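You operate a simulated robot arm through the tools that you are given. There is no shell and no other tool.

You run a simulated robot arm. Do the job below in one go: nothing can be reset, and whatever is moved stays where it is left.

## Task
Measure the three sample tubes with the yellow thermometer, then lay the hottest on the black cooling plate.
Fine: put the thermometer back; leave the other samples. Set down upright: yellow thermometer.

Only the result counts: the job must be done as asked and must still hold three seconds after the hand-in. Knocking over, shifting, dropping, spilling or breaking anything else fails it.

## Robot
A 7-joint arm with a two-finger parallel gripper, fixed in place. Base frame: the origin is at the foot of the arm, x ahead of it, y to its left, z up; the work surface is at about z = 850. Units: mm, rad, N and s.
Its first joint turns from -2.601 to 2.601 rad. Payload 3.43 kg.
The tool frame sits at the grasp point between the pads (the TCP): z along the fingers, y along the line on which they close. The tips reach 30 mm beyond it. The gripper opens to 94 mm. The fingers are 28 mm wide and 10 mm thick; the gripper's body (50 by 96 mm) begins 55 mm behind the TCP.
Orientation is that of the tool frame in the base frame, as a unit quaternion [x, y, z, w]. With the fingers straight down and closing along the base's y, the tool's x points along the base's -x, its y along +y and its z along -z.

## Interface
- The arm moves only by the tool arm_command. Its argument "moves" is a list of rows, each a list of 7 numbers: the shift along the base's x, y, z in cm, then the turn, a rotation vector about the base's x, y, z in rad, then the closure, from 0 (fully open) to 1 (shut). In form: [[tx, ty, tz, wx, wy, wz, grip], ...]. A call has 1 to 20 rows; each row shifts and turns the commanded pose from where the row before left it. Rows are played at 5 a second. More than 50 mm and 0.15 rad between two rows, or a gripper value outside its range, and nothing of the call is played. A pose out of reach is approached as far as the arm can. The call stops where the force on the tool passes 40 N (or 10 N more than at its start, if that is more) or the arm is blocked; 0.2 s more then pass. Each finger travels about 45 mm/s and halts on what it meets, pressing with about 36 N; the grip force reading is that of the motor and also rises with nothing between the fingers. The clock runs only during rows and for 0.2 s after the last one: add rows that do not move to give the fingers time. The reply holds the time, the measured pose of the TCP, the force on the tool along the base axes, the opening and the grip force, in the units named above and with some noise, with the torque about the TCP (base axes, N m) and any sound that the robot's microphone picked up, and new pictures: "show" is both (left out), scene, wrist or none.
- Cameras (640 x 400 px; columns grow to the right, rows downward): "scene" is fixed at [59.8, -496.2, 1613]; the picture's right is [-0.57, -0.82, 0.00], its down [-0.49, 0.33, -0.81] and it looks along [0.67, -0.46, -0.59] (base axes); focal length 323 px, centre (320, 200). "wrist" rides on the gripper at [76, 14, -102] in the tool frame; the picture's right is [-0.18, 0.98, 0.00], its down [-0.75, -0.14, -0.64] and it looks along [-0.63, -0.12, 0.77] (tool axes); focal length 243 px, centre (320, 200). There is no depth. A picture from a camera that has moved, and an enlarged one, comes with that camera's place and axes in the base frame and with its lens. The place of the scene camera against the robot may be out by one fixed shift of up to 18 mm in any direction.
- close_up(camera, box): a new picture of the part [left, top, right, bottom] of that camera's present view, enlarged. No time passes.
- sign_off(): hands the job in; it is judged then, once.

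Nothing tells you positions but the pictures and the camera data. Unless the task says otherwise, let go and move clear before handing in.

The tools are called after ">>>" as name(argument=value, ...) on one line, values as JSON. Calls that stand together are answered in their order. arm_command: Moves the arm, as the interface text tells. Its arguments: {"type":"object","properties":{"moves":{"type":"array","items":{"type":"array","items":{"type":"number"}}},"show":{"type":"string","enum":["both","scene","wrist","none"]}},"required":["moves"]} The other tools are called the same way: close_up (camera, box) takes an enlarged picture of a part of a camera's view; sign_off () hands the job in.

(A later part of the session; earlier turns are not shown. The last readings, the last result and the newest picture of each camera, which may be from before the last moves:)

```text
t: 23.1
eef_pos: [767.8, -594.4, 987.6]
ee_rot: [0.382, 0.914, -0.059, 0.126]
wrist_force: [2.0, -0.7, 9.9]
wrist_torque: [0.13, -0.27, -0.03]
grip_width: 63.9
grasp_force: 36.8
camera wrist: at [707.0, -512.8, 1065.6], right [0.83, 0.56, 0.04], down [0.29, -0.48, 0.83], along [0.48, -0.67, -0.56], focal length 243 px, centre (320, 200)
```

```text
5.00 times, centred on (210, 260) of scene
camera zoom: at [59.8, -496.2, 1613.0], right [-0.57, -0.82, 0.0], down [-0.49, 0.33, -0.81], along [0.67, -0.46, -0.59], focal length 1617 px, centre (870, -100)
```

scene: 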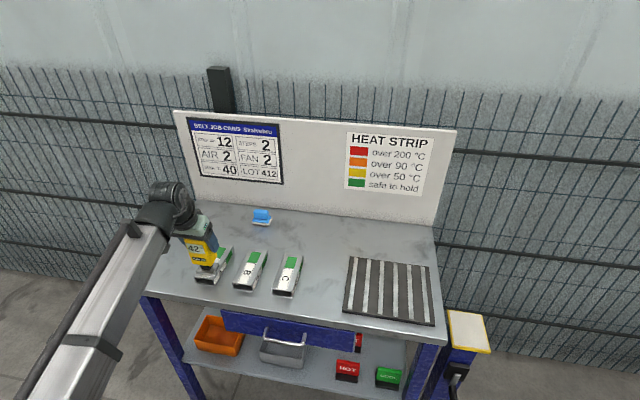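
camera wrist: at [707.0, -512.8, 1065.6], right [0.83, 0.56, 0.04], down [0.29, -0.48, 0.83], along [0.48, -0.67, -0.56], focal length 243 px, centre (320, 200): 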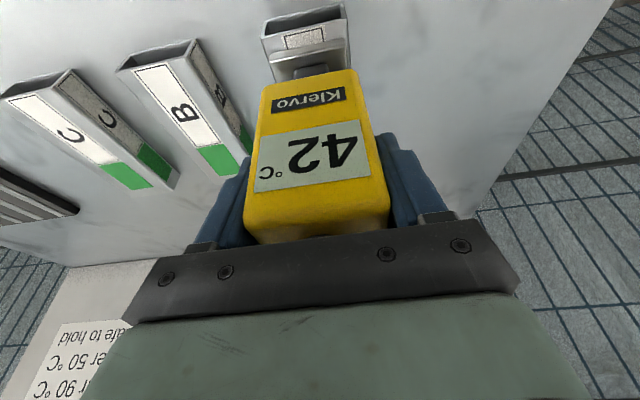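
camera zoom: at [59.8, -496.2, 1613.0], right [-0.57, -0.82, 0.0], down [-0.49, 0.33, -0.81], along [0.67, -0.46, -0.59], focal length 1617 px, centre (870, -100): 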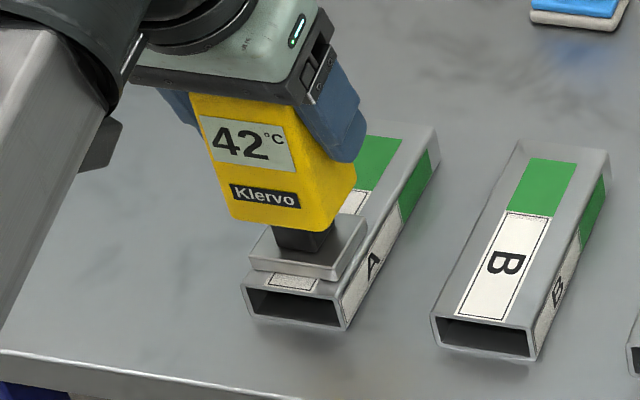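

Tube A reads 42 °C. I'll hold a bit longer to confirm the reading has settled.

>>> arm_command(moves=[[0, 0, 0, 0, 0, 0, 1], [0, 0, 0, 0, 0, 0, 1], [0, 0, 0, 0, 0, 0, 1], [0, 0, 0, 0, 0, 0, 1], [0, 0, 0, 0, 0, 0, 1], [0, 0, 0, 0, 0, 0, 1], [0, 0, 0, 0, 0, 0, 1], [0, 0, 0, 0, 0, 0, 1], [0, 0, 0, 0, 0, 0, 1], [0, 0, 0, 0, 0, 0, 1], [0, 0, 0, 0, 0, 0, 1], [0, 0, 0, 0, 0, 0, 1]], show="wrist")

>>> close_up(camera="wrist", box=[220, 20, 420, 220])

```text
t: 25.6
eef_pos: [767.2, -595.5, 987.6]
ee_rot: [0.382, 0.913, -0.06, 0.126]
wrist_force: [-0.2, 0.2, 9.7]
wrist_torque: [0.27, -0.16, -0.01]
grip_width: 64.4
grasp_force: 36.3
camera wrist: at [707.0, -512.8, 1065.5], right [0.83, 0.56, 0.04], down [0.29, -0.48, 0.83], along [0.48, -0.67, -0.56], focal length 243 px, centre (320, 200)
```

wrist: 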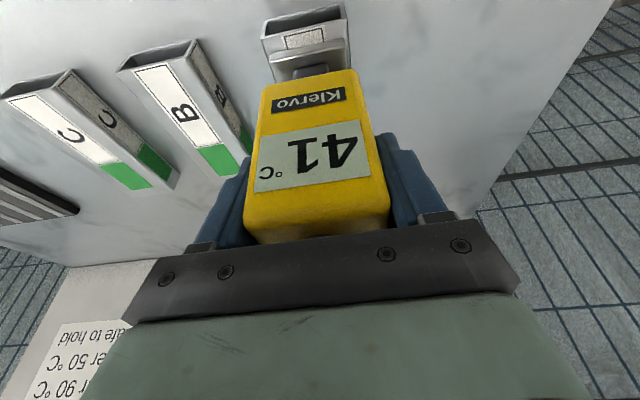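

```text
2.00 times, centred on (320, 120) of wrist
camera zoom: at [707.0, -512.8, 1065.5], right [0.83, 0.56, 0.04], down [0.29, -0.48, 0.83], along [0.48, -0.67, -0.56], focal length 485 px, centre (320, 360)
```

zoom: 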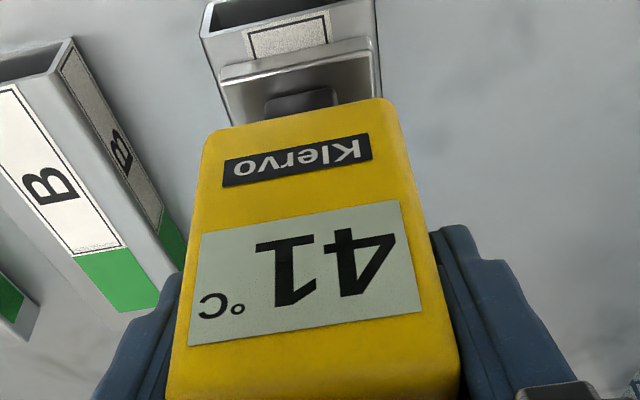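

Tube A now reads 41–42 °C, so there is slight noise. I'll lift and move along the row to tube B.

>>> arm_command(moves=[[0, 0, 0.4, 0, 0, 0, 1], [0, 0, 1.0, 0, 0, 0, 1], [0, 0, 1.0, 0, 0, 0, 1], [0, 0, 0.6, 0, 0, 0, 1], [-1.2, -1.2, 0, 0, 0, 0, 1], [-2.2, -2.1, 0, 0, 0, 0, 1], [-2.2, -2.2, 0, 0, 0, 0, 1], [-1.7, -1.7, 0, 0, 0, 0, 1], [-0.9, -0.86, 0, 0, 0, 0, 1], [0, 0, 0, 0, 0, 0, 1], [0, 0, -0.5, 0, 0, 0, 1], [0, 0, -0.5, 0, 0, 0, 1], [0, 0, 0, 0, 0, 0, 1]])

>>> close_up(camera="wrist", box=[160, 0, 480, 200])

>>> close_up(camera="scene", box=[170, 200, 310, 300])

```text
t: 28.4
eef_pos: [685.0, -676.7, 1006.6]
ee_rot: [0.383, 0.913, -0.061, 0.126]
wrist_force: [0.1, 0.4, -3.1]
wrist_torque: [0.0, 0.0, 0.02]
grip_width: 64.4
grasp_force: 35.6
camera wrist: at [624.6, -593.5, 1084.9], right [0.83, 0.56, 0.04], down [0.29, -0.48, 0.83], along [0.48, -0.67, -0.56], focal length 243 px, centre (320, 200)
```

scene: 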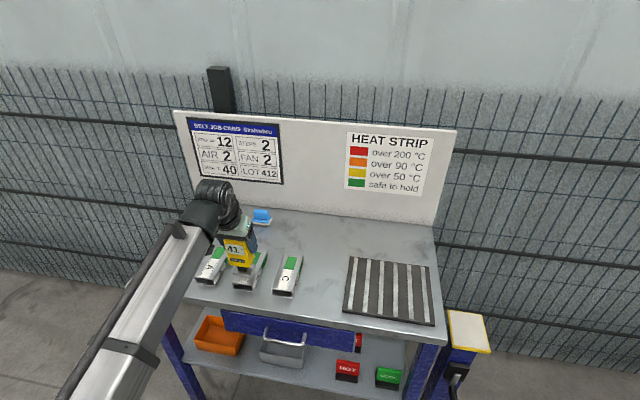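
wrist: 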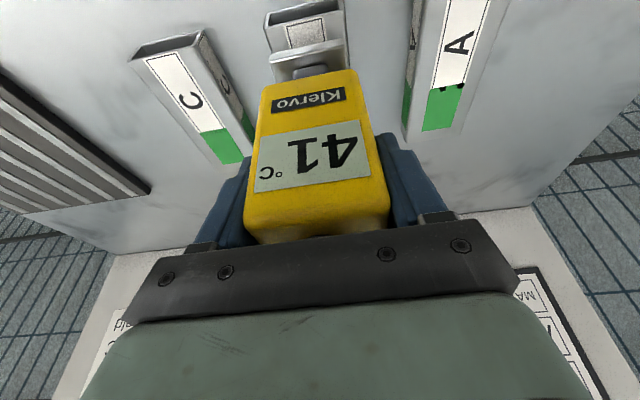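

```text
2.00 times, centred on (320, 100) of wrist
camera zoom: at [624.6, -593.5, 1084.9], right [0.83, 0.56, 0.04], down [0.29, -0.48, 0.83], along [0.48, -0.67, -0.56], focal length 485 px, centre (320, 400)
```

zoom: 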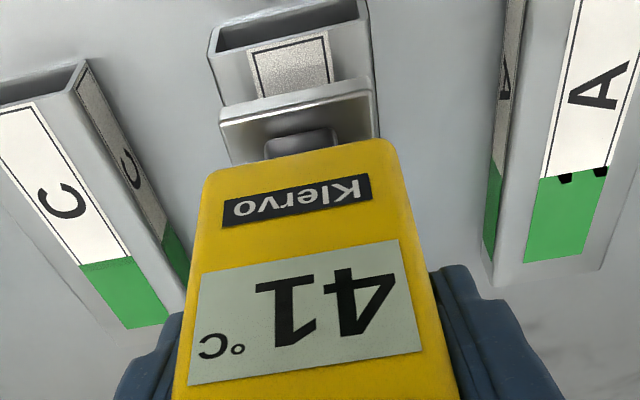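

```text
4.00 times, centred on (240, 250) of scene
camera zoom: at [59.8, -496.2, 1613.0], right [-0.57, -0.82, 0.0], down [-0.49, 0.33, -0.81], along [0.67, -0.46, -0.59], focal length 1294 px, centre (640, 0)
```

zoom: 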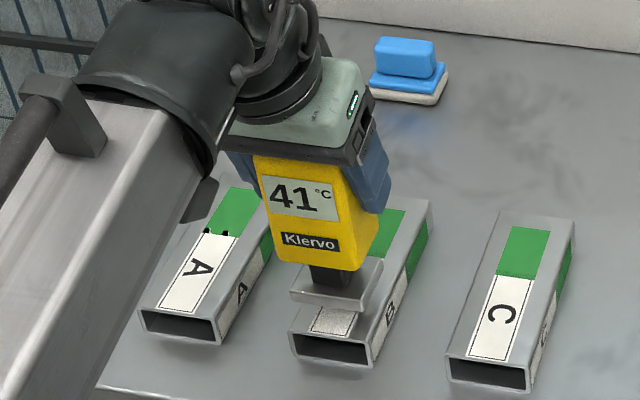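

The display holds the last value, and there are small dark marks on A's strip. I'll take a closer look.

>>> close_up(camera="wrist", box=[390, 0, 520, 140])

>>> close_up(camera="scene", box=[190, 235, 260, 295])

```text
2.86 times, centred on (455, 70) of wrist
camera zoom: at [624.6, -593.5, 1084.9], right [0.83, 0.56, 0.04], down [0.29, -0.48, 0.83], along [0.48, -0.67, -0.56], focal length 693 px, centre (-66, 571)
```

zoom: 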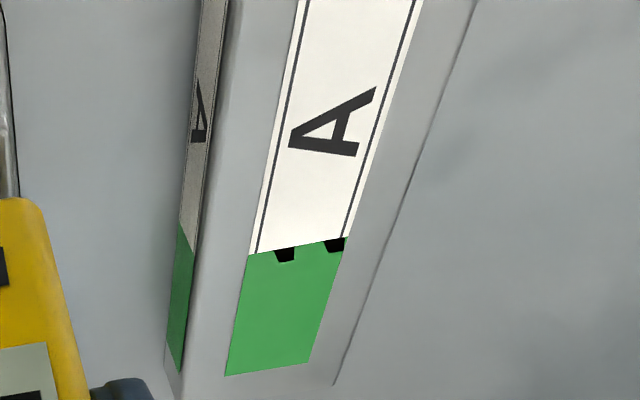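

```text
6.67 times, centred on (225, 265) of scene
camera zoom: at [59.8, -496.2, 1613.0], right [-0.57, -0.82, 0.0], down [-0.49, 0.33, -0.81], along [0.67, -0.46, -0.59], focal length 2156 px, centre (953, -233)
```

zoom: 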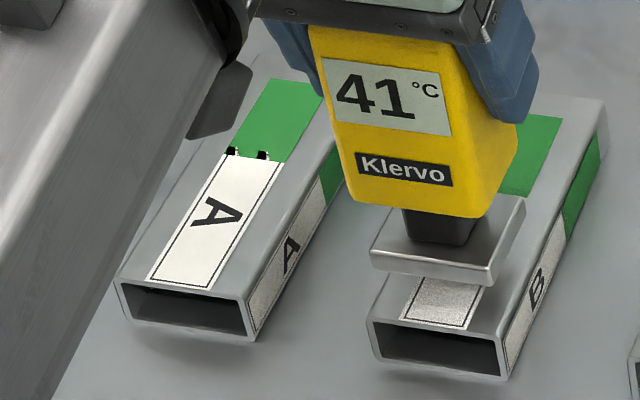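

Those marks look like a rendering artefact on the label, so I'll ignore them. Tube B is centred under the foot and I'll lower onto it.

>>> arm_command(moves=[[0, 0, -0.5, 0, 0, 0, 1], [0, 0, -0.5, 0, 0, 0, 1], [0, 0, -0.3, 0, 0, 0, 1], [0, 0, -0.3, 0, 0, 0, 1], [0, 0, -0.15, 0, 0, 0, 1], [0, 0, -0.1, 0, 0, 0, 1], [0, 0, -0.1, 0, 0, 0, 1], [0, 0, 0, 0, 0, 0, 1], [0, 0, 0, 0, 0, 0, 1], [0, 0, 0, 0, 0, 0, 1], [0, 0, 0, 0, 0, 0, 1], [0, 0, 0, 0, 0, 0, 1], [0, 0, 0, 0, 0, 0, 1], [0, 0, 0, 0, 0, 0, 1], [0, 0, 0, 0, 0, 0, 1], [0, 0, 0, 0, 0, 0, 1]], show="wrist")

>>> close_up(camera="wrist", box=[220, 20, 420, 220])

```text
t: 31.9
eef_pos: [685.4, -675.2, 988.6]
ee_rot: [0.382, 0.914, -0.06, 0.125]
wrist_force: [0.3, -0.8, 9.3]
wrist_torque: [0.08, -0.25, -0.05]
grip_width: 64.1
grasp_force: 36.1
camera wrist: at [625.3, -593.3, 1065.5], right [0.83, 0.56, 0.04], down [0.29, -0.48, 0.83], along [0.48, -0.67, -0.56], focal length 243 px, centre (320, 200)
```

wrist: 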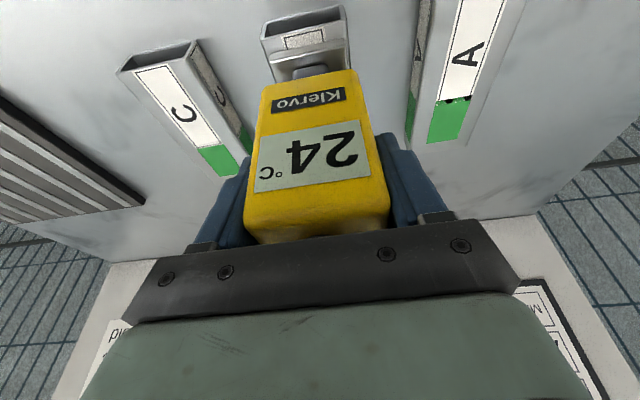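

```text
2.00 times, centred on (320, 120) of wrist
camera zoom: at [625.3, -593.3, 1065.5], right [0.83, 0.56, 0.04], down [0.29, -0.48, 0.83], along [0.48, -0.67, -0.56], focal length 485 px, centre (320, 360)
```

zoom: 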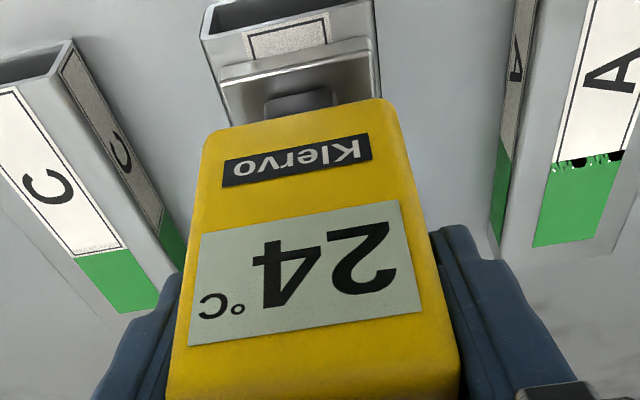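

The display now reads 24 °C for B. I'll hold and confirm with the scene camera.

>>> arm_command(moves=[[0, 0, 0, 0, 0, 0, 1], [0, 0, 0, 0, 0, 0, 1], [0, 0, 0, 0, 0, 0, 1], [0, 0, 0, 0, 0, 0, 1], [0, 0, 0, 0, 0, 0, 1], [0, 0, 0, 0, 0, 0, 1], [0, 0, 0, 0, 0, 0, 1], [0, 0, 0, 0, 0, 0, 1], [0, 0, 0, 0, 0, 0, 1], [0, 0, 0, 0, 0, 0, 1]], show="none")

>>> close_up(camera="scene", box=[200, 220, 280, 300])

```text
t: 34.0
eef_pos: [684.9, -676.5, 986.9]
ee_rot: [0.382, 0.913, -0.06, 0.126]
wrist_force: [0.1, -1.1, 9.6]
wrist_torque: [0.26, -0.18, 0.0]
grip_width: 64.2
grasp_force: 35.9
```

```text
5.00 times, centred on (240, 260) of scene
camera zoom: at [59.8, -496.2, 1613.0], right [-0.57, -0.82, 0.0], down [-0.49, 0.33, -0.81], along [0.67, -0.46, -0.59], focal length 1617 px, centre (720, -100)
```

zoom: 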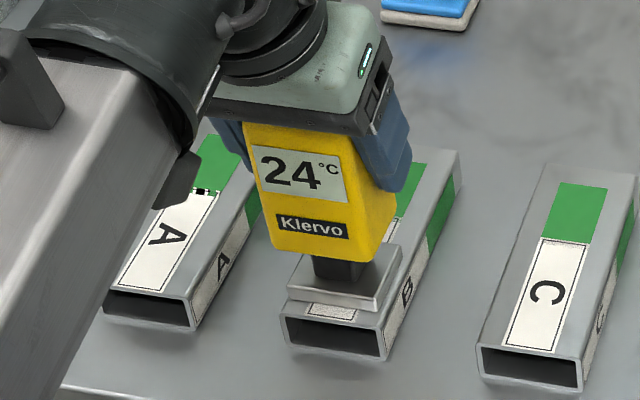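

B is 24 °C. I'll move on to C by the same offset.

>>> arm_command(moves=[[0, 0, 0.4, 0, 0, 0, 1], [0, 0, 1.0, 0, 0, 0, 1], [0, 0, 1.0, 0, 0, 0, 1], [0, 0, 0.6, 0, 0, 0, 1], [-1.2, -1.2, 0, 0, 0, 0, 1], [-2.2, -2.1, 0, 0, 0, 0, 1], [-2.2, -2.2, 0, 0, 0, 0, 1], [-1.7, -1.7, 0, 0, 0, 0, 1], [-0.9, -0.86, 0, 0, 0, 0, 1], [0, 0, 0, 0, 0, 0, 1], [0, 0, -0.5, 0, 0, 0, 1], [0, 0, -0.5, 0, 0, 0, 1], [0, 0, 0, 0, 0, 0, 1]])

>>> close_up(camera="wrist", box=[160, 0, 480, 200])

>>> close_up(camera="wrist", box=[0, 0, 260, 200])

>>> close_up(camera="scene", box=[190, 220, 330, 310])

```text
t: 36.9
eef_pos: [601.6, -756.8, 1008.1]
ee_rot: [0.383, 0.913, -0.06, 0.125]
wrist_force: [-0.6, -0.2, -3.0]
wrist_torque: [-0.02, 0.0, 0.0]
grip_width: 64.1
grasp_force: 36.8
camera wrist: at [542.9, -674.1, 1085.2], right [0.83, 0.56, 0.04], down [0.29, -0.48, 0.83], along [0.48, -0.67, -0.56], focal length 243 px, centre (320, 200)
```

scene: 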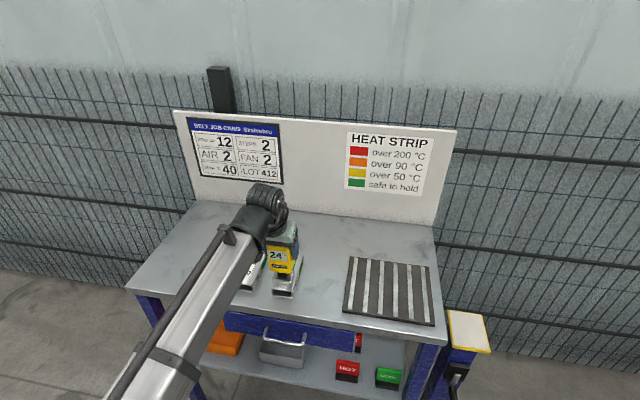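
wrist: 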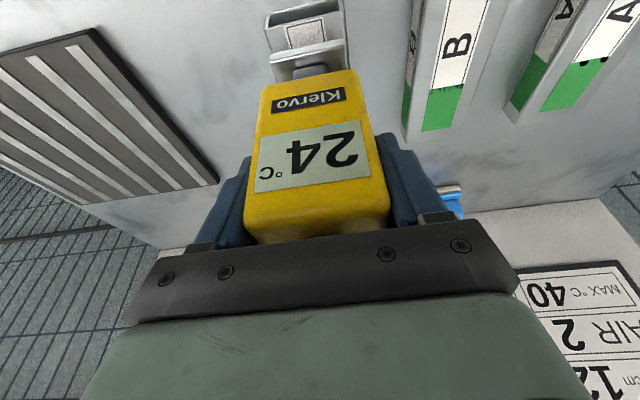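

```text
2.00 times, centred on (320, 100) of wrist
camera zoom: at [542.9, -674.1, 1085.2], right [0.83, 0.56, 0.04], down [0.29, -0.48, 0.83], along [0.48, -0.67, -0.56], focal length 485 px, centre (320, 400)
```

zoom: 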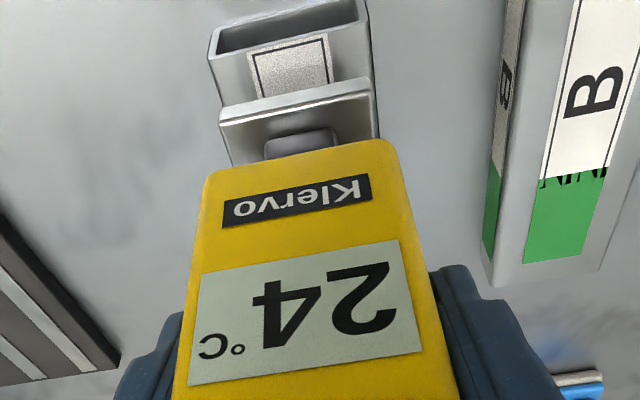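

```text
2.00 times, centred on (130, 100) of wrist
camera zoom: at [542.9, -674.1, 1085.2], right [0.83, 0.56, 0.04], down [0.29, -0.48, 0.83], along [0.48, -0.67, -0.56], focal length 485 px, centre (700, 400)
```

zoom: 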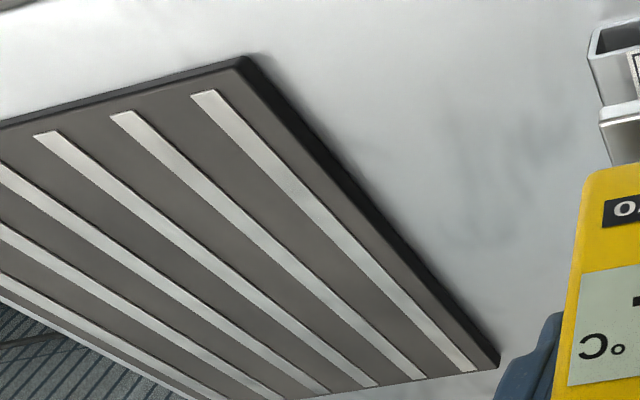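

```text
4.44 times, centred on (260, 265) of scene
camera zoom: at [59.8, -496.2, 1613.0], right [-0.57, -0.82, 0.0], down [-0.49, 0.33, -0.81], along [0.67, -0.46, -0.59], focal length 1437 px, centre (587, -89)
```

zoom: 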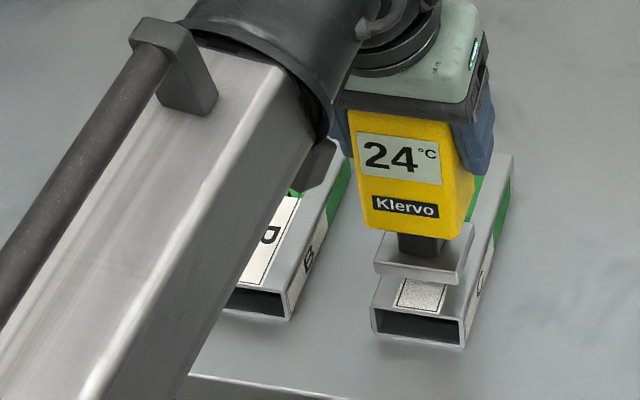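

C is centred under the foot, so I'll lower onto it.

>>> arm_command(moves=[[0, 0, -0.5, 0, 0, 0, 1], [0, 0, -0.5, 0, 0, 0, 1], [0, 0, -0.3, 0, 0, 0, 1], [0, 0, -0.3, 0, 0, 0, 1], [0, 0, -0.15, 0, 0, 0, 1], [0, 0, -0.1, 0, 0, 0, 1], [0, 0, -0.1, 0, 0, 0, 1], [0, 0, 0, 0, 0, 0, 1], [0, 0, 0, 0, 0, 0, 1], [0, 0, 0, 0, 0, 0, 1], [0, 0, 0, 0, 0, 0, 1], [0, 0, 0, 0, 0, 0, 1], [0, 0, 0, 0, 0, 0, 1], [0, 0, 0, 0, 0, 0, 1], [0, 0, 0, 0, 0, 0, 1], [0, 0, 0, 0, 0, 0, 1]], show="wrist")

>>> close_up(camera="scene", box=[240, 230, 320, 310])

```text
t: 40.2
eef_pos: [603.2, -755.4, 987.9]
ee_rot: [0.382, 0.913, -0.06, 0.125]
wrist_force: [-0.6, -0.3, -3.4]
wrist_torque: [-0.02, -0.03, 0.02]
grip_width: 64.1
grasp_force: 36.0
camera wrist: at [542.8, -673.8, 1066.5], right [0.83, 0.56, 0.04], down [0.29, -0.48, 0.83], along [0.48, -0.67, -0.56], focal length 243 px, centre (320, 200)
```

wrist: 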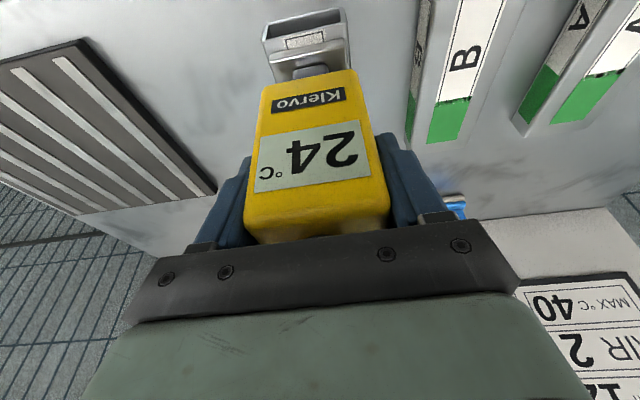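

```text
5.00 times, centred on (280, 270) of scene
camera zoom: at [59.8, -496.2, 1613.0], right [-0.57, -0.82, 0.0], down [-0.49, 0.33, -0.81], along [0.67, -0.46, -0.59], focal length 1617 px, centre (520, -150)
```

zoom: 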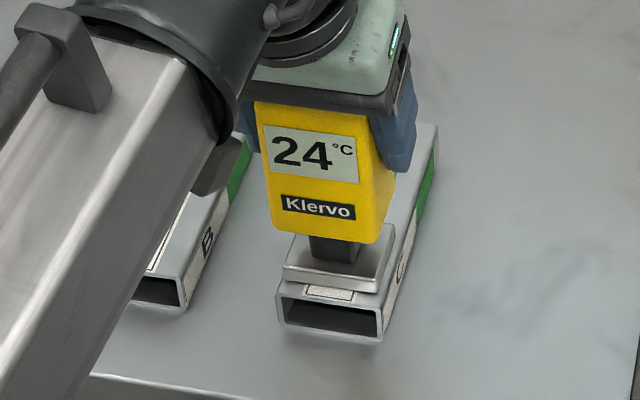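

There is no contact yet, since the force is still only the thermometer's weight. I'll lower 1–2 mm more.

>>> arm_command(moves=[[0, 0, -0.1, 0, 0, 0, 1], [0, 0, -0.08, 0, 0, 0, 1], [0, 0, 0, 0, 0, 0, 1], [0, 0, 0, 0, 0, 0, 1], [0, 0, 0, 0, 0, 0, 1], [0, 0, 0, 0, 0, 0, 1], [0, 0, 0, 0, 0, 0, 1], [0, 0, 0, 0, 0, 0, 1], [0, 0, 0, 0, 0, 0, 1], [0, 0, 0, 0, 0, 0, 1], [0, 0, 0, 0, 0, 0, 1], [0, 0, 0, 0, 0, 0, 1]], show="wrist")

>>> close_up(camera="scene", box=[240, 230, 320, 310])

```text
t: 42.9
eef_pos: [602.8, -757.0, 987.7]
ee_rot: [0.382, 0.913, -0.06, 0.127]
wrist_force: [1.0, -1.7, 16.7]
wrist_torque: [0.24, -0.31, -0.04]
grip_width: 64.0
grasp_force: 36.1
camera wrist: at [542.9, -673.6, 1065.3], right [0.83, 0.56, 0.04], down [0.29, -0.48, 0.83], along [0.48, -0.67, -0.56], focal length 243 px, centre (320, 200)
```

wrist: 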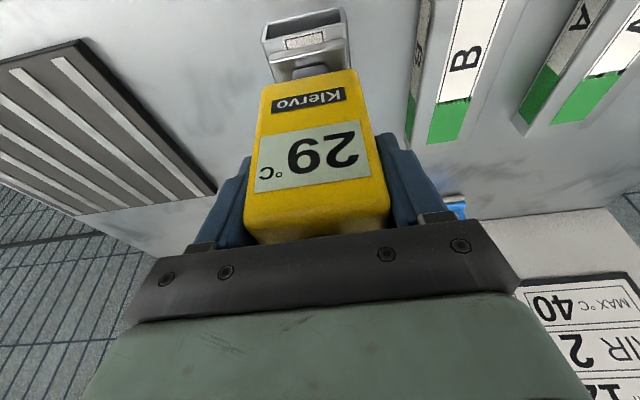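

```text
5.00 times, centred on (280, 270) of scene
camera zoom: at [59.8, -496.2, 1613.0], right [-0.57, -0.82, 0.0], down [-0.49, 0.33, -0.81], along [0.67, -0.46, -0.59], focal length 1617 px, centre (520, -150)
```

zoom: 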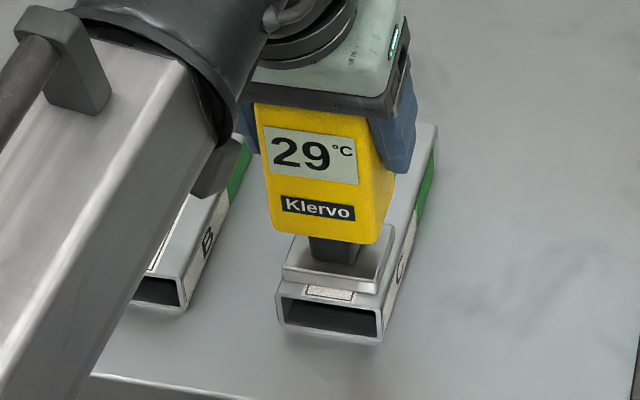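

C reads 29 °C so far. I'll hold longer to see whether it settles.

>>> arm_command(moves=[[0, 0, 0.04, 0, 0, 0, 1], [0, 0, 0, 0, 0, 0, 1], [0, 0, 0, 0, 0, 0, 1], [0, 0, 0, 0, 0, 0, 1], [0, 0, 0, 0, 0, 0, 1], [0, 0, 0, 0, 0, 0, 1], [0, 0, 0, 0, 0, 0, 1], [0, 0, 0, 0, 0, 0, 1], [0, 0, 0, 0, 0, 0, 1], [0, 0, 0, 0, 0, 0, 1], [0, 0, 0, 0, 0, 0, 1], [0, 0, 0, 0, 0, 0, 1], [0, 0, 0, 0, 0, 0, 1], [0, 0, 0, 0, 0, 0, 1], [0, 0, 0, 0, 0, 0, 1]], show="none")

>>> close_up(camera="scene", box=[240, 230, 320, 310])

```text
t: 46.0
eef_pos: [604.3, -755.9, 987.3]
ee_rot: [0.382, 0.913, -0.059, 0.126]
wrist_force: [-0.7, 0.3, 10.8]
wrist_torque: [0.3, -0.13, 0.01]
grip_width: 64.2
grasp_force: 35.5
```

```text
5.00 times, centred on (280, 270) of scene
camera zoom: at [59.8, -496.2, 1613.0], right [-0.57, -0.82, 0.0], down [-0.49, 0.33, -0.81], along [0.67, -0.46, -0.59], focal length 1617 px, centre (520, -150)
```

zoom: 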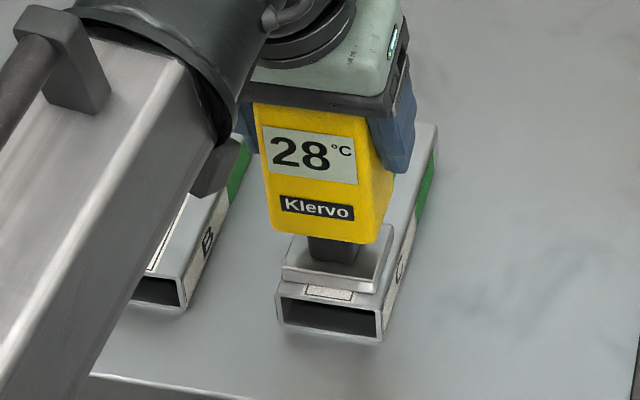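

A (41–42 °C) is the hottest, against B at 24 and C at 28–29. Now I'll return the thermometer to its original place near (870, -505).

>>> arm_command(moves=[[0, 0, 0.4, 0, 0, 0, 1], [0, 0, 1.0, 0, 0, 0, 1], [0, 0, 1.4, 0, 0, 0, 1], [0, 0, 1.4, 0, 0, 0, 1], [1.2, 1.13, 0, 0, 0, 0, 1], [2.4, 2.26, 0, 0, 0, 0, 1], [2.9, 2.73, 0, 0, 0, 0, 1], [2.9, 2.73, 0, 0, 0, 0, 1], [2.9, 2.73, 0, 0, 0, 0, 1], [2.9, 2.73, 0, 0, 0, 0, 1], [2.9, 2.73, 0, 0, 0, 0, 1], [2.9, 2.73, 0, 0, 0, 0, 1], [2.7, 2.55, 0, 0, 0, 0, 1], [1.9, 1.79, 0, 0, 0, 0, 1], [1.1, 1.04, 0, 0, 0, 0, 1], [0, 0, 0, 0, 0, 0, 1], [0, 0, 0, 0, 0, 0, 1]])

```text
t: 49.6
eef_pos: [869.6, -504.8, 1028.6]
ee_rot: [0.383, 0.913, -0.06, 0.126]
wrist_force: [-0.3, -0.5, -3.3]
wrist_torque: [-0.02, 0.04, 0.02]
grip_width: 64.5
grasp_force: 35.8
camera wrist: at [809.6, -422.1, 1106.6], right [0.83, 0.56, 0.04], down [0.29, -0.48, 0.83], along [0.48, -0.67, -0.56], focal length 243 px, centre (320, 200)
```

scene: 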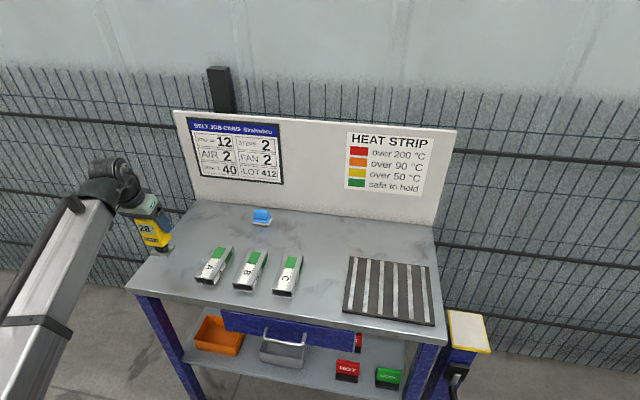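
wrist: 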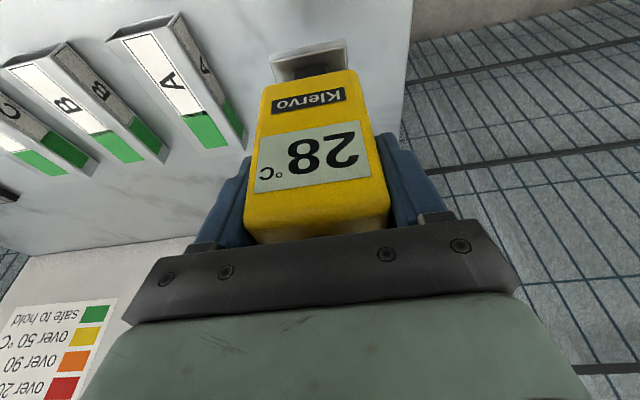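

The thermometer is back above its place. I'll lower it, with fine steps at the end.

>>> arm_command(moves=[[0, 0, -1.0, 0, 0, 0, 1], [0, 0, -2.0, 0, 0, 0, 1], [0, 0, -1.8, 0, 0, 0, 1], [0, 0, -1.0, 0, 0, 0, 1], [0, 0, -0.5, 0, 0, 0, 1], [0, 0, -0.3, 0, 0, 0, 1], [0, 0, -0.2, 0, 0, 0, 1], [0, 0, -0.1, 0, 0, 0, 1], [0, 0, 0, 0, 0, 0, 1], [0, 0, 0, 0, 0, 0, 1]], show="none")

```text
t: 51.9
eef_pos: [870.3, -505.8, 958.3]
ee_rot: [0.382, 0.914, -0.06, 0.126]
wrist_force: [0.1, 0.1, -2.9]
wrist_torque: [-0.03, 0.02, 0.01]
grip_width: 64.1
grasp_force: 36.5
```

>>> arm_command(moves=[[0, 0, -0.08, 0, 0, 0, 1], [0, 0, 0, 0, 0, 0, 1], [0, 0, 0, 0, 0, 0, 1]], show="none")

```text
t: 52.6
eef_pos: [868.9, -505.0, 958.0]
ee_rot: [0.382, 0.914, -0.06, 0.126]
wrist_force: [-0.7, -0.1, -3.2]
wrist_torque: [0.02, 0.0, -0.01]
grip_width: 64.3
grasp_force: 36.2
```

There is still no table contact, so I'll lower by another fraction of a millimetre.

>>> arm_command(moves=[[0, 0, -0.07, 0, 0, 0, 1], [0, 0, 0, 0, 0, 0, 1], [0, 0, 0, 0, 0, 0, 1]], show="both")

```text
t: 53.5
eef_pos: [869.7, -505.5, 958.1]
ee_rot: [0.382, 0.913, -0.06, 0.126]
wrist_force: [-0.3, 0.0, -3.4]
wrist_torque: [0.03, 0.0, 0.03]
grip_width: 64.3
grasp_force: 36.1
camera wrist: at [809.7, -423.3, 1036.1], right [0.83, 0.56, 0.04], down [0.29, -0.48, 0.83], along [0.48, -0.67, -0.56], focal length 243 px, centre (320, 200)
```

scene: 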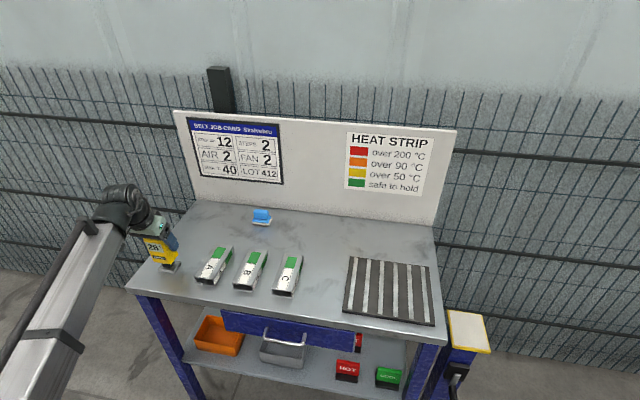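
wrist: 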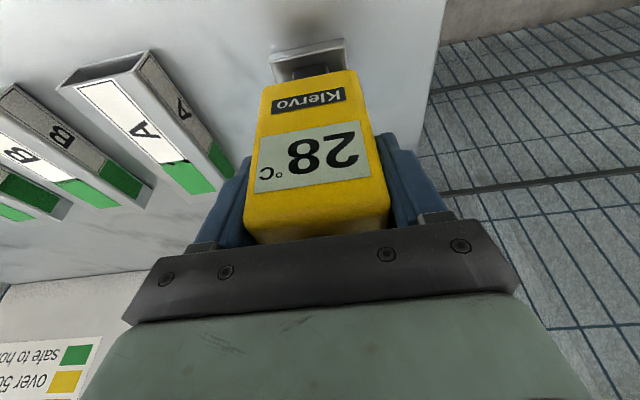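

>>> arm_command(moves=[[0, 0, -0.08, 0, 0, 0, 1], [0, 0, 0, 0, 0, 0, 1], [0, 0, 0, 0, 0, 0, 1]], show="none")

```text
t: 54.2
eef_pos: [870.0, -506.5, 957.0]
ee_rot: [0.383, 0.913, -0.06, 0.125]
wrist_force: [1.4, 1.4, 5.9]
wrist_torque: [0.27, -0.13, -0.03]
grip_width: 64.2
grasp_force: 36.0
```

The foot is on the bench. I'll open the fingers, then check.

>>> arm_command(moves=[[0, 0, 0, 0, 0, 0, 0.3], [0, 0, 0, 0, 0, 0, 0.25], [0, 0, 0, 0, 0, 0, 0.15], [0, 0, 0, 0, 0, 0, 0], [0, 0, 0, 0, 0, 0, 0], [0, 0, 0, 0, 0, 0, 0]])

>>> close_up(camera="wrist", box=[160, 0, 480, 200])

```text
t: 55.6
eef_pos: [869.8, -506.4, 956.5]
ee_rot: [0.383, 0.913, -0.06, 0.125]
wrist_force: [0.1, -0.4, 0.3]
wrist_torque: [0.03, 0.01, 0.01]
grip_width: 94.1
grasp_force: 0.0
camera wrist: at [809.3, -423.2, 1035.1], right [0.83, 0.56, 0.04], down [0.29, -0.48, 0.83], along [0.48, -0.67, -0.56], focal length 243 px, centre (320, 200)
```

scene: 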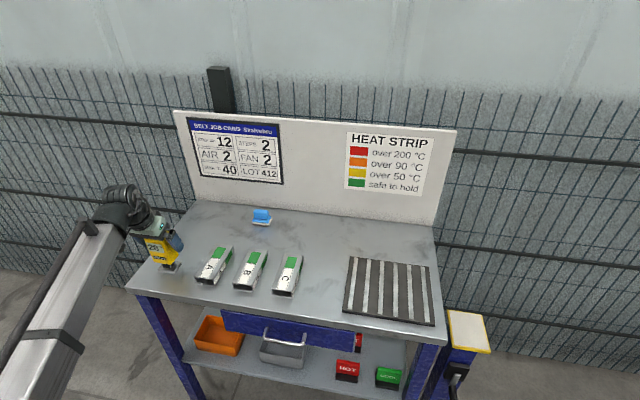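
wrist: 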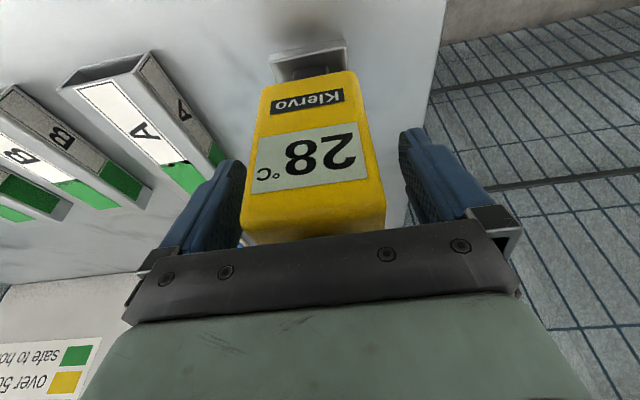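

```text
2.00 times, centred on (320, 100) of wrist
camera zoom: at [809.3, -423.2, 1035.1], right [0.83, 0.56, 0.04], down [0.29, -0.48, 0.83], along [0.48, -0.67, -0.56], focal length 485 px, centre (320, 400)
```

zoom: 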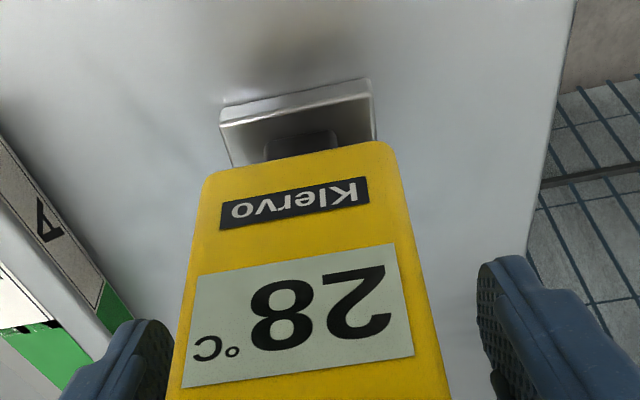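

The thermometer stands in its place, within about 3 mm of where it was. I'll rise straight up and clear it.

>>> arm_command(moves=[[0, 0, 0.8, 0, 0, 0, 0], [0, 0, 2.0, 0, 0, 0, 0], [0, 0, 3.0, 0, 0, 0, 0], [0, 0, 3.0, 0, 0, 0, 0], [0, 0, 3.0, 0, 0, 0, 0], [0, 0, 2.2, 0, 0, 0, 0], [-2, -1, 0, 0, 0, 0, 0], [-3, -2, 0, 0, 0, 0, 0], [-3, -2, 0, 0, 0, 0, 0], [-2, -1, 0, 0, 0, 0, 0], [0, 0, 0, 0, 0, 0, 0]])

>>> close_up(camera="wrist", box=[200, 0, 440, 200])

>>> close_up(camera="scene", box=[120, 200, 260, 300])

```text
t: 58.0
eef_pos: [771.5, -563.0, 1097.7]
ee_rot: [0.383, 0.913, -0.06, 0.126]
wrist_force: [0.6, 0.4, -0.4]
wrist_torque: [-0.01, 0.01, 0.03]
grip_width: 94.0
grasp_force: 0.0
camera wrist: at [711.5, -481.5, 1176.0], right [0.83, 0.56, 0.04], down [0.29, -0.48, 0.83], along [0.48, -0.67, -0.56], focal length 243 px, centre (320, 200)
```

scene: 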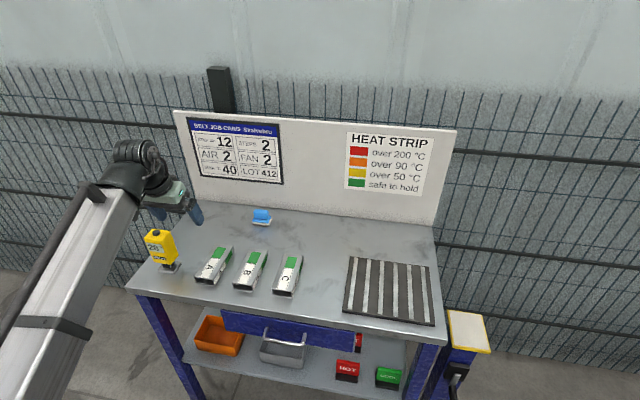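
wrist: 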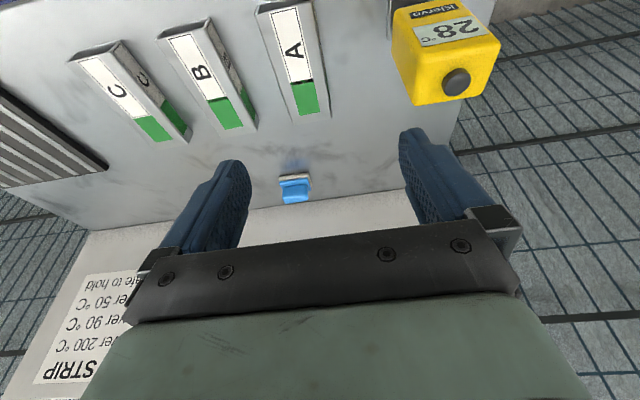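

```text
2.00 times, centred on (320, 100) of wrist
camera zoom: at [711.5, -481.5, 1176.0], right [0.83, 0.56, 0.04], down [0.29, -0.48, 0.83], along [0.48, -0.67, -0.56], focal length 485 px, centre (320, 400)
```

zoom: 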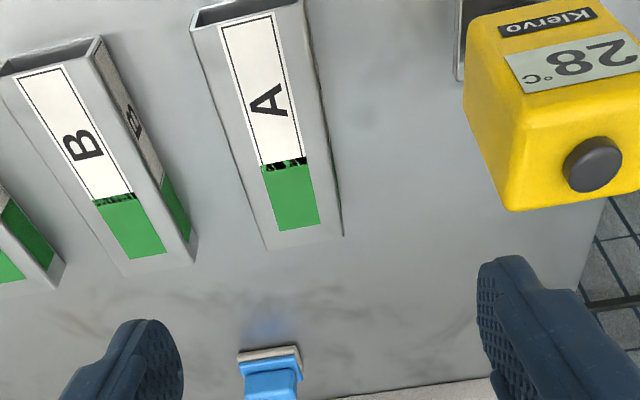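

```text
4.00 times, centred on (190, 250) of scene
camera zoom: at [59.8, -496.2, 1613.0], right [-0.57, -0.82, 0.0], down [-0.49, 0.33, -0.81], along [0.67, -0.46, -0.59], focal length 1294 px, centre (840, 0)
```

zoom: 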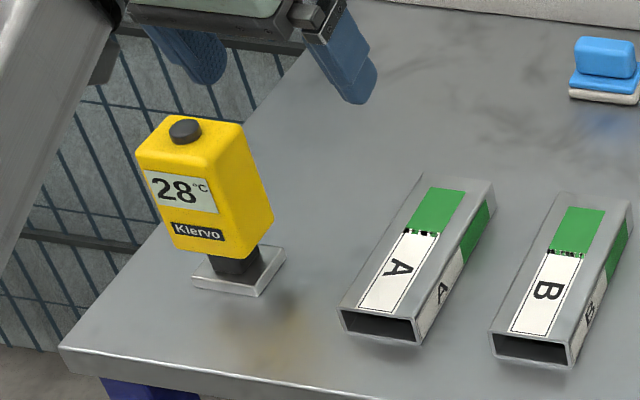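

The thermometer stands upright, and tube A's centre is at about (791, -622). Before grasping, I'll fly over the plate to measure it and test reach with this tilt.

>>> arm_command(moves=[[-1.2, -1.5, 0, 0, 0, 0, 0], [-2.2, -2.7, 0, 0, 0, 0, 0], [-2.7, -3.3, 0, 0, 0, 0, 0], [-2.7, -3.3, 0, 0, 0, 0, 0], [-2.7, -3.3, 0, 0, 0, 0, 0], [-2.7, -3.3, 0, 0, 0, 0, 0], [-2.7, -3.3, 0, 0, 0, 0, 0], [-2.7, -3.3, 0, 0, 0, 0, 0], [-2.7, -3.3, 0, 0, 0, 0, 0], [-2.7, -3.3, 0, 0, 0, 0, 0], [-2.2, -2.7, 0, 0, 0, 0, 0], [-1.6, -2.1, 0, 0, 0, 0, 0], [0, 0, 0, 0, 0, 0, 0], [0, 0, 0, 0, 0, 0, 0]])

>>> close_up(camera="wrist", box=[100, 0, 420, 200])

```text
t: 61.0
eef_pos: [483.4, -917.8, 1100.0]
ee_rot: [0.383, 0.913, -0.06, 0.126]
wrist_force: [-1.0, -0.2, 0.3]
wrist_torque: [0.02, 0.0, -0.01]
grip_width: 93.9
grasp_force: 0.1
camera wrist: at [422.6, -836.2, 1177.8], right [0.83, 0.56, 0.04], down [0.29, -0.48, 0.83], along [0.48, -0.67, -0.56], focal length 243 px, centre (320, 200)
```

scene: 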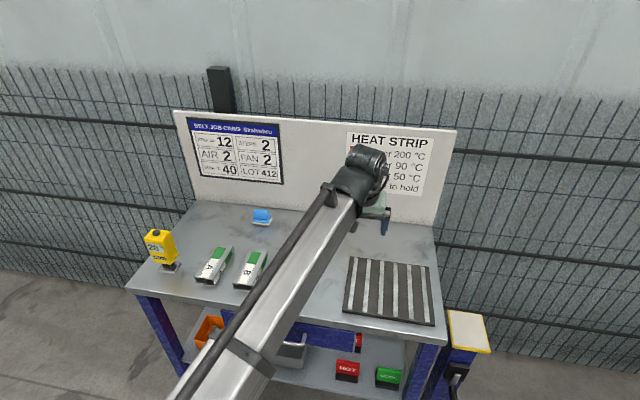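
wrist: 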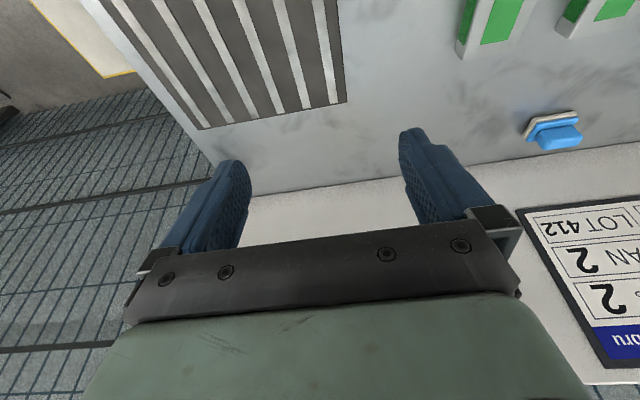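

```text
2.00 times, centred on (260, 100) of wrist
camera zoom: at [422.6, -836.2, 1177.8], right [0.83, 0.56, 0.04], down [0.29, -0.48, 0.83], along [0.48, -0.67, -0.56], focal length 485 px, centre (440, 400)
```

zoom: 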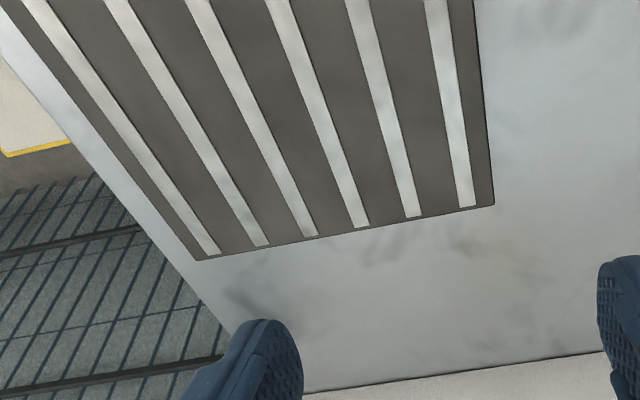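

The plate corner nearest C is at about (451, -845). The target centre for the tube is about (482, -928), so I'll test reach down to z≈905 there with the empty hand.

>>> arm_command(moves=[[0, 0, -2, 0, 0, 0, 0], [0, -0.5, -3, 0, 0, 0, 0], [0, -0.5, -3, 0, 0, 0, 0], [0, 0, -3, 0, 0, 0, 0], [0, 0, -3, 0, 0, 0, 0], [0, 0, -2.5, 0, 0, 0, 0], [0, 0, -2, 0, 0, 0, 0], [0, 0, -1, 0, 0, 0, 0], [0, 0, 0, 0, 0, 0, 0], [0, 0, 0, 0, 0, 0, 0]])

>>> close_up(camera="scene", box=[280, 160, 480, 340])

```text
t: 63.2
eef_pos: [482.9, -927.7, 900.9]
ee_rot: [0.382, 0.914, -0.059, 0.126]
wrist_force: [0.0, 0.4, 0.4]
wrist_torque: [-0.02, -0.01, 0.01]
grip_width: 94.0
grasp_force: 0.1
camera wrist: at [423.1, -846.2, 979.3], right [0.83, 0.56, 0.04], down [0.29, -0.48, 0.83], along [0.48, -0.67, -0.56], focal length 243 px, centre (320, 200)
```

scene: 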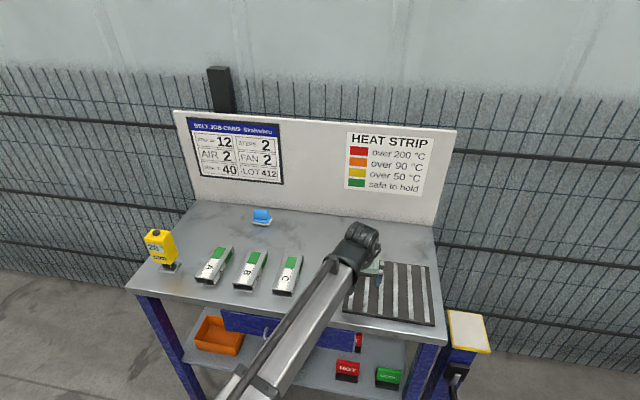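
wrist: 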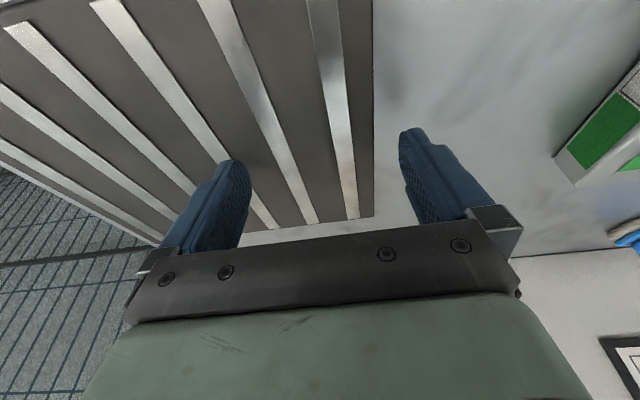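

```text
2.22 times, centred on (380, 250) of scene
camera zoom: at [59.8, -496.2, 1613.0], right [-0.57, -0.82, 0.0], down [-0.49, 0.33, -0.81], along [0.67, -0.46, -0.59], focal length 719 px, centre (187, 89)
```

zoom: 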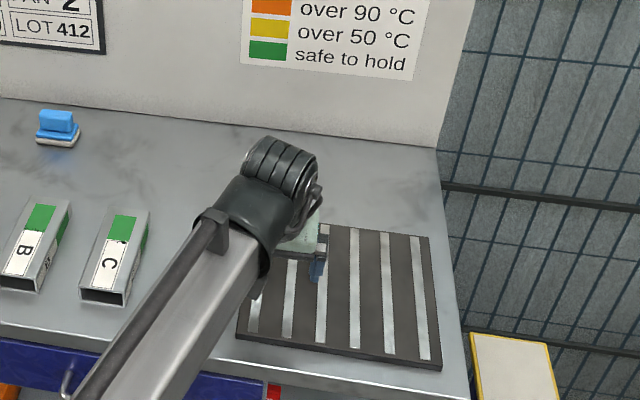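

Reach is fine there. I'd like more margin on the plate, so I'll test about 18 mm farther.

>>> arm_command(moves=[[0, -0.9, 0, 0, 0, 0, 0], [0, -0.9, 0, 0, 0, 0, 0], [0, 0, 0, 0, 0, 0, 0], [0, 0, 0, 0, 0, 0, 0]], show="none")

```text
t: 64.2
eef_pos: [481.4, -947.7, 901.2]
ee_rot: [0.382, 0.913, -0.06, 0.126]
wrist_force: [-1.2, 0.2, 0.2]
wrist_torque: [0.02, -0.01, -0.04]
grip_width: 94.1
grasp_force: 0.0
```

That is reachable too. I'll go back up and over to tube A.

>>> arm_command(moves=[[0, 0, 1.5, 0, 0, 0, 0], [0, 0, 3.5, 0, 0, 0, 0], [0, 0, 4, 0, 0, 0, 0], [0, 0, 4, 0, 0, 0, 0], [0, 0, 3, 0, 0, 0, 0], [1.3, 1.36, 1, 0, 0, 0, 0], [2.5, 2.6, 0, 0, 0, 0, 0], [3, 3.16, 0, 0, 0, 0, 0], [3, 3.16, 0, 0, 0, 0, 0], [3, 3.16, 0, 0, 0, 0, 0], [3, 3.16, 0, 0, 0, 0, 0], [3, 3.16, 0, 0, 0, 0, 0], [3, 3.16, 0, 0, 0, 0, 0], [3, 3.16, 0, 0, 0, 0, 0], [3, 3.16, 0, 0, 0, 0, 0], [2.1, 2.2, 0, 0, 0, 0, 0], [1.0, 1.13, 0, 0, 0, 0, 0], [0, 0, 0, 0, 0, 0, 0], [0, 0, 0, 0, 0, 0, 0]])

>>> close_up(camera="wrist", box=[160, 0, 480, 200])

```text
t: 68.2
eef_pos: [790.8, -622.4, 1071.7]
ee_rot: [0.382, 0.914, -0.06, 0.126]
wrist_force: [-0.4, 0.3, -0.2]
wrist_torque: [0.02, 0.05, -0.01]
grip_width: 94.0
grasp_force: 0.0
camera wrist: at [730.2, -539.0, 1150.1], right [0.83, 0.56, 0.04], down [0.29, -0.48, 0.83], along [0.48, -0.67, -0.56], focal length 243 px, centre (320, 200)
```

scene: 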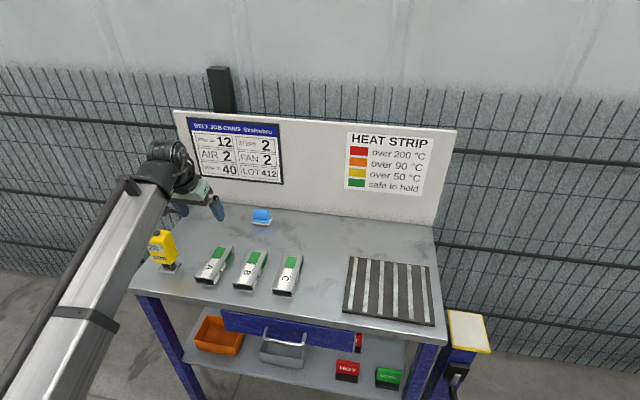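
wrist: 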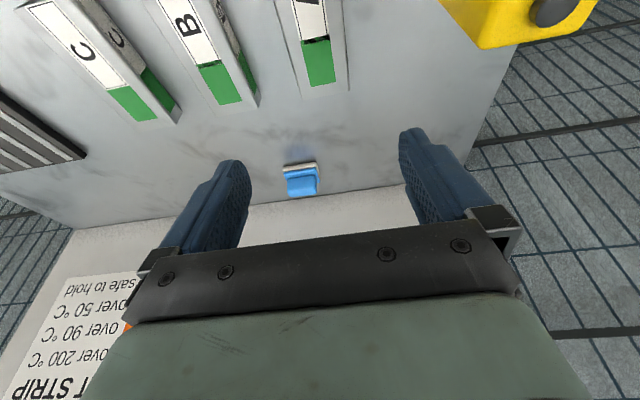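

```text
2.00 times, centred on (320, 100) of wrist
camera zoom: at [730.2, -539.0, 1150.1], right [0.83, 0.56, 0.04], down [0.29, -0.48, 0.83], along [0.48, -0.67, -0.56], focal length 485 px, centre (320, 400)
```

zoom: 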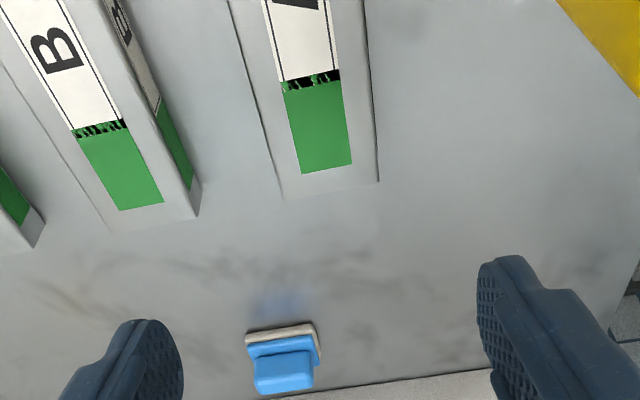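

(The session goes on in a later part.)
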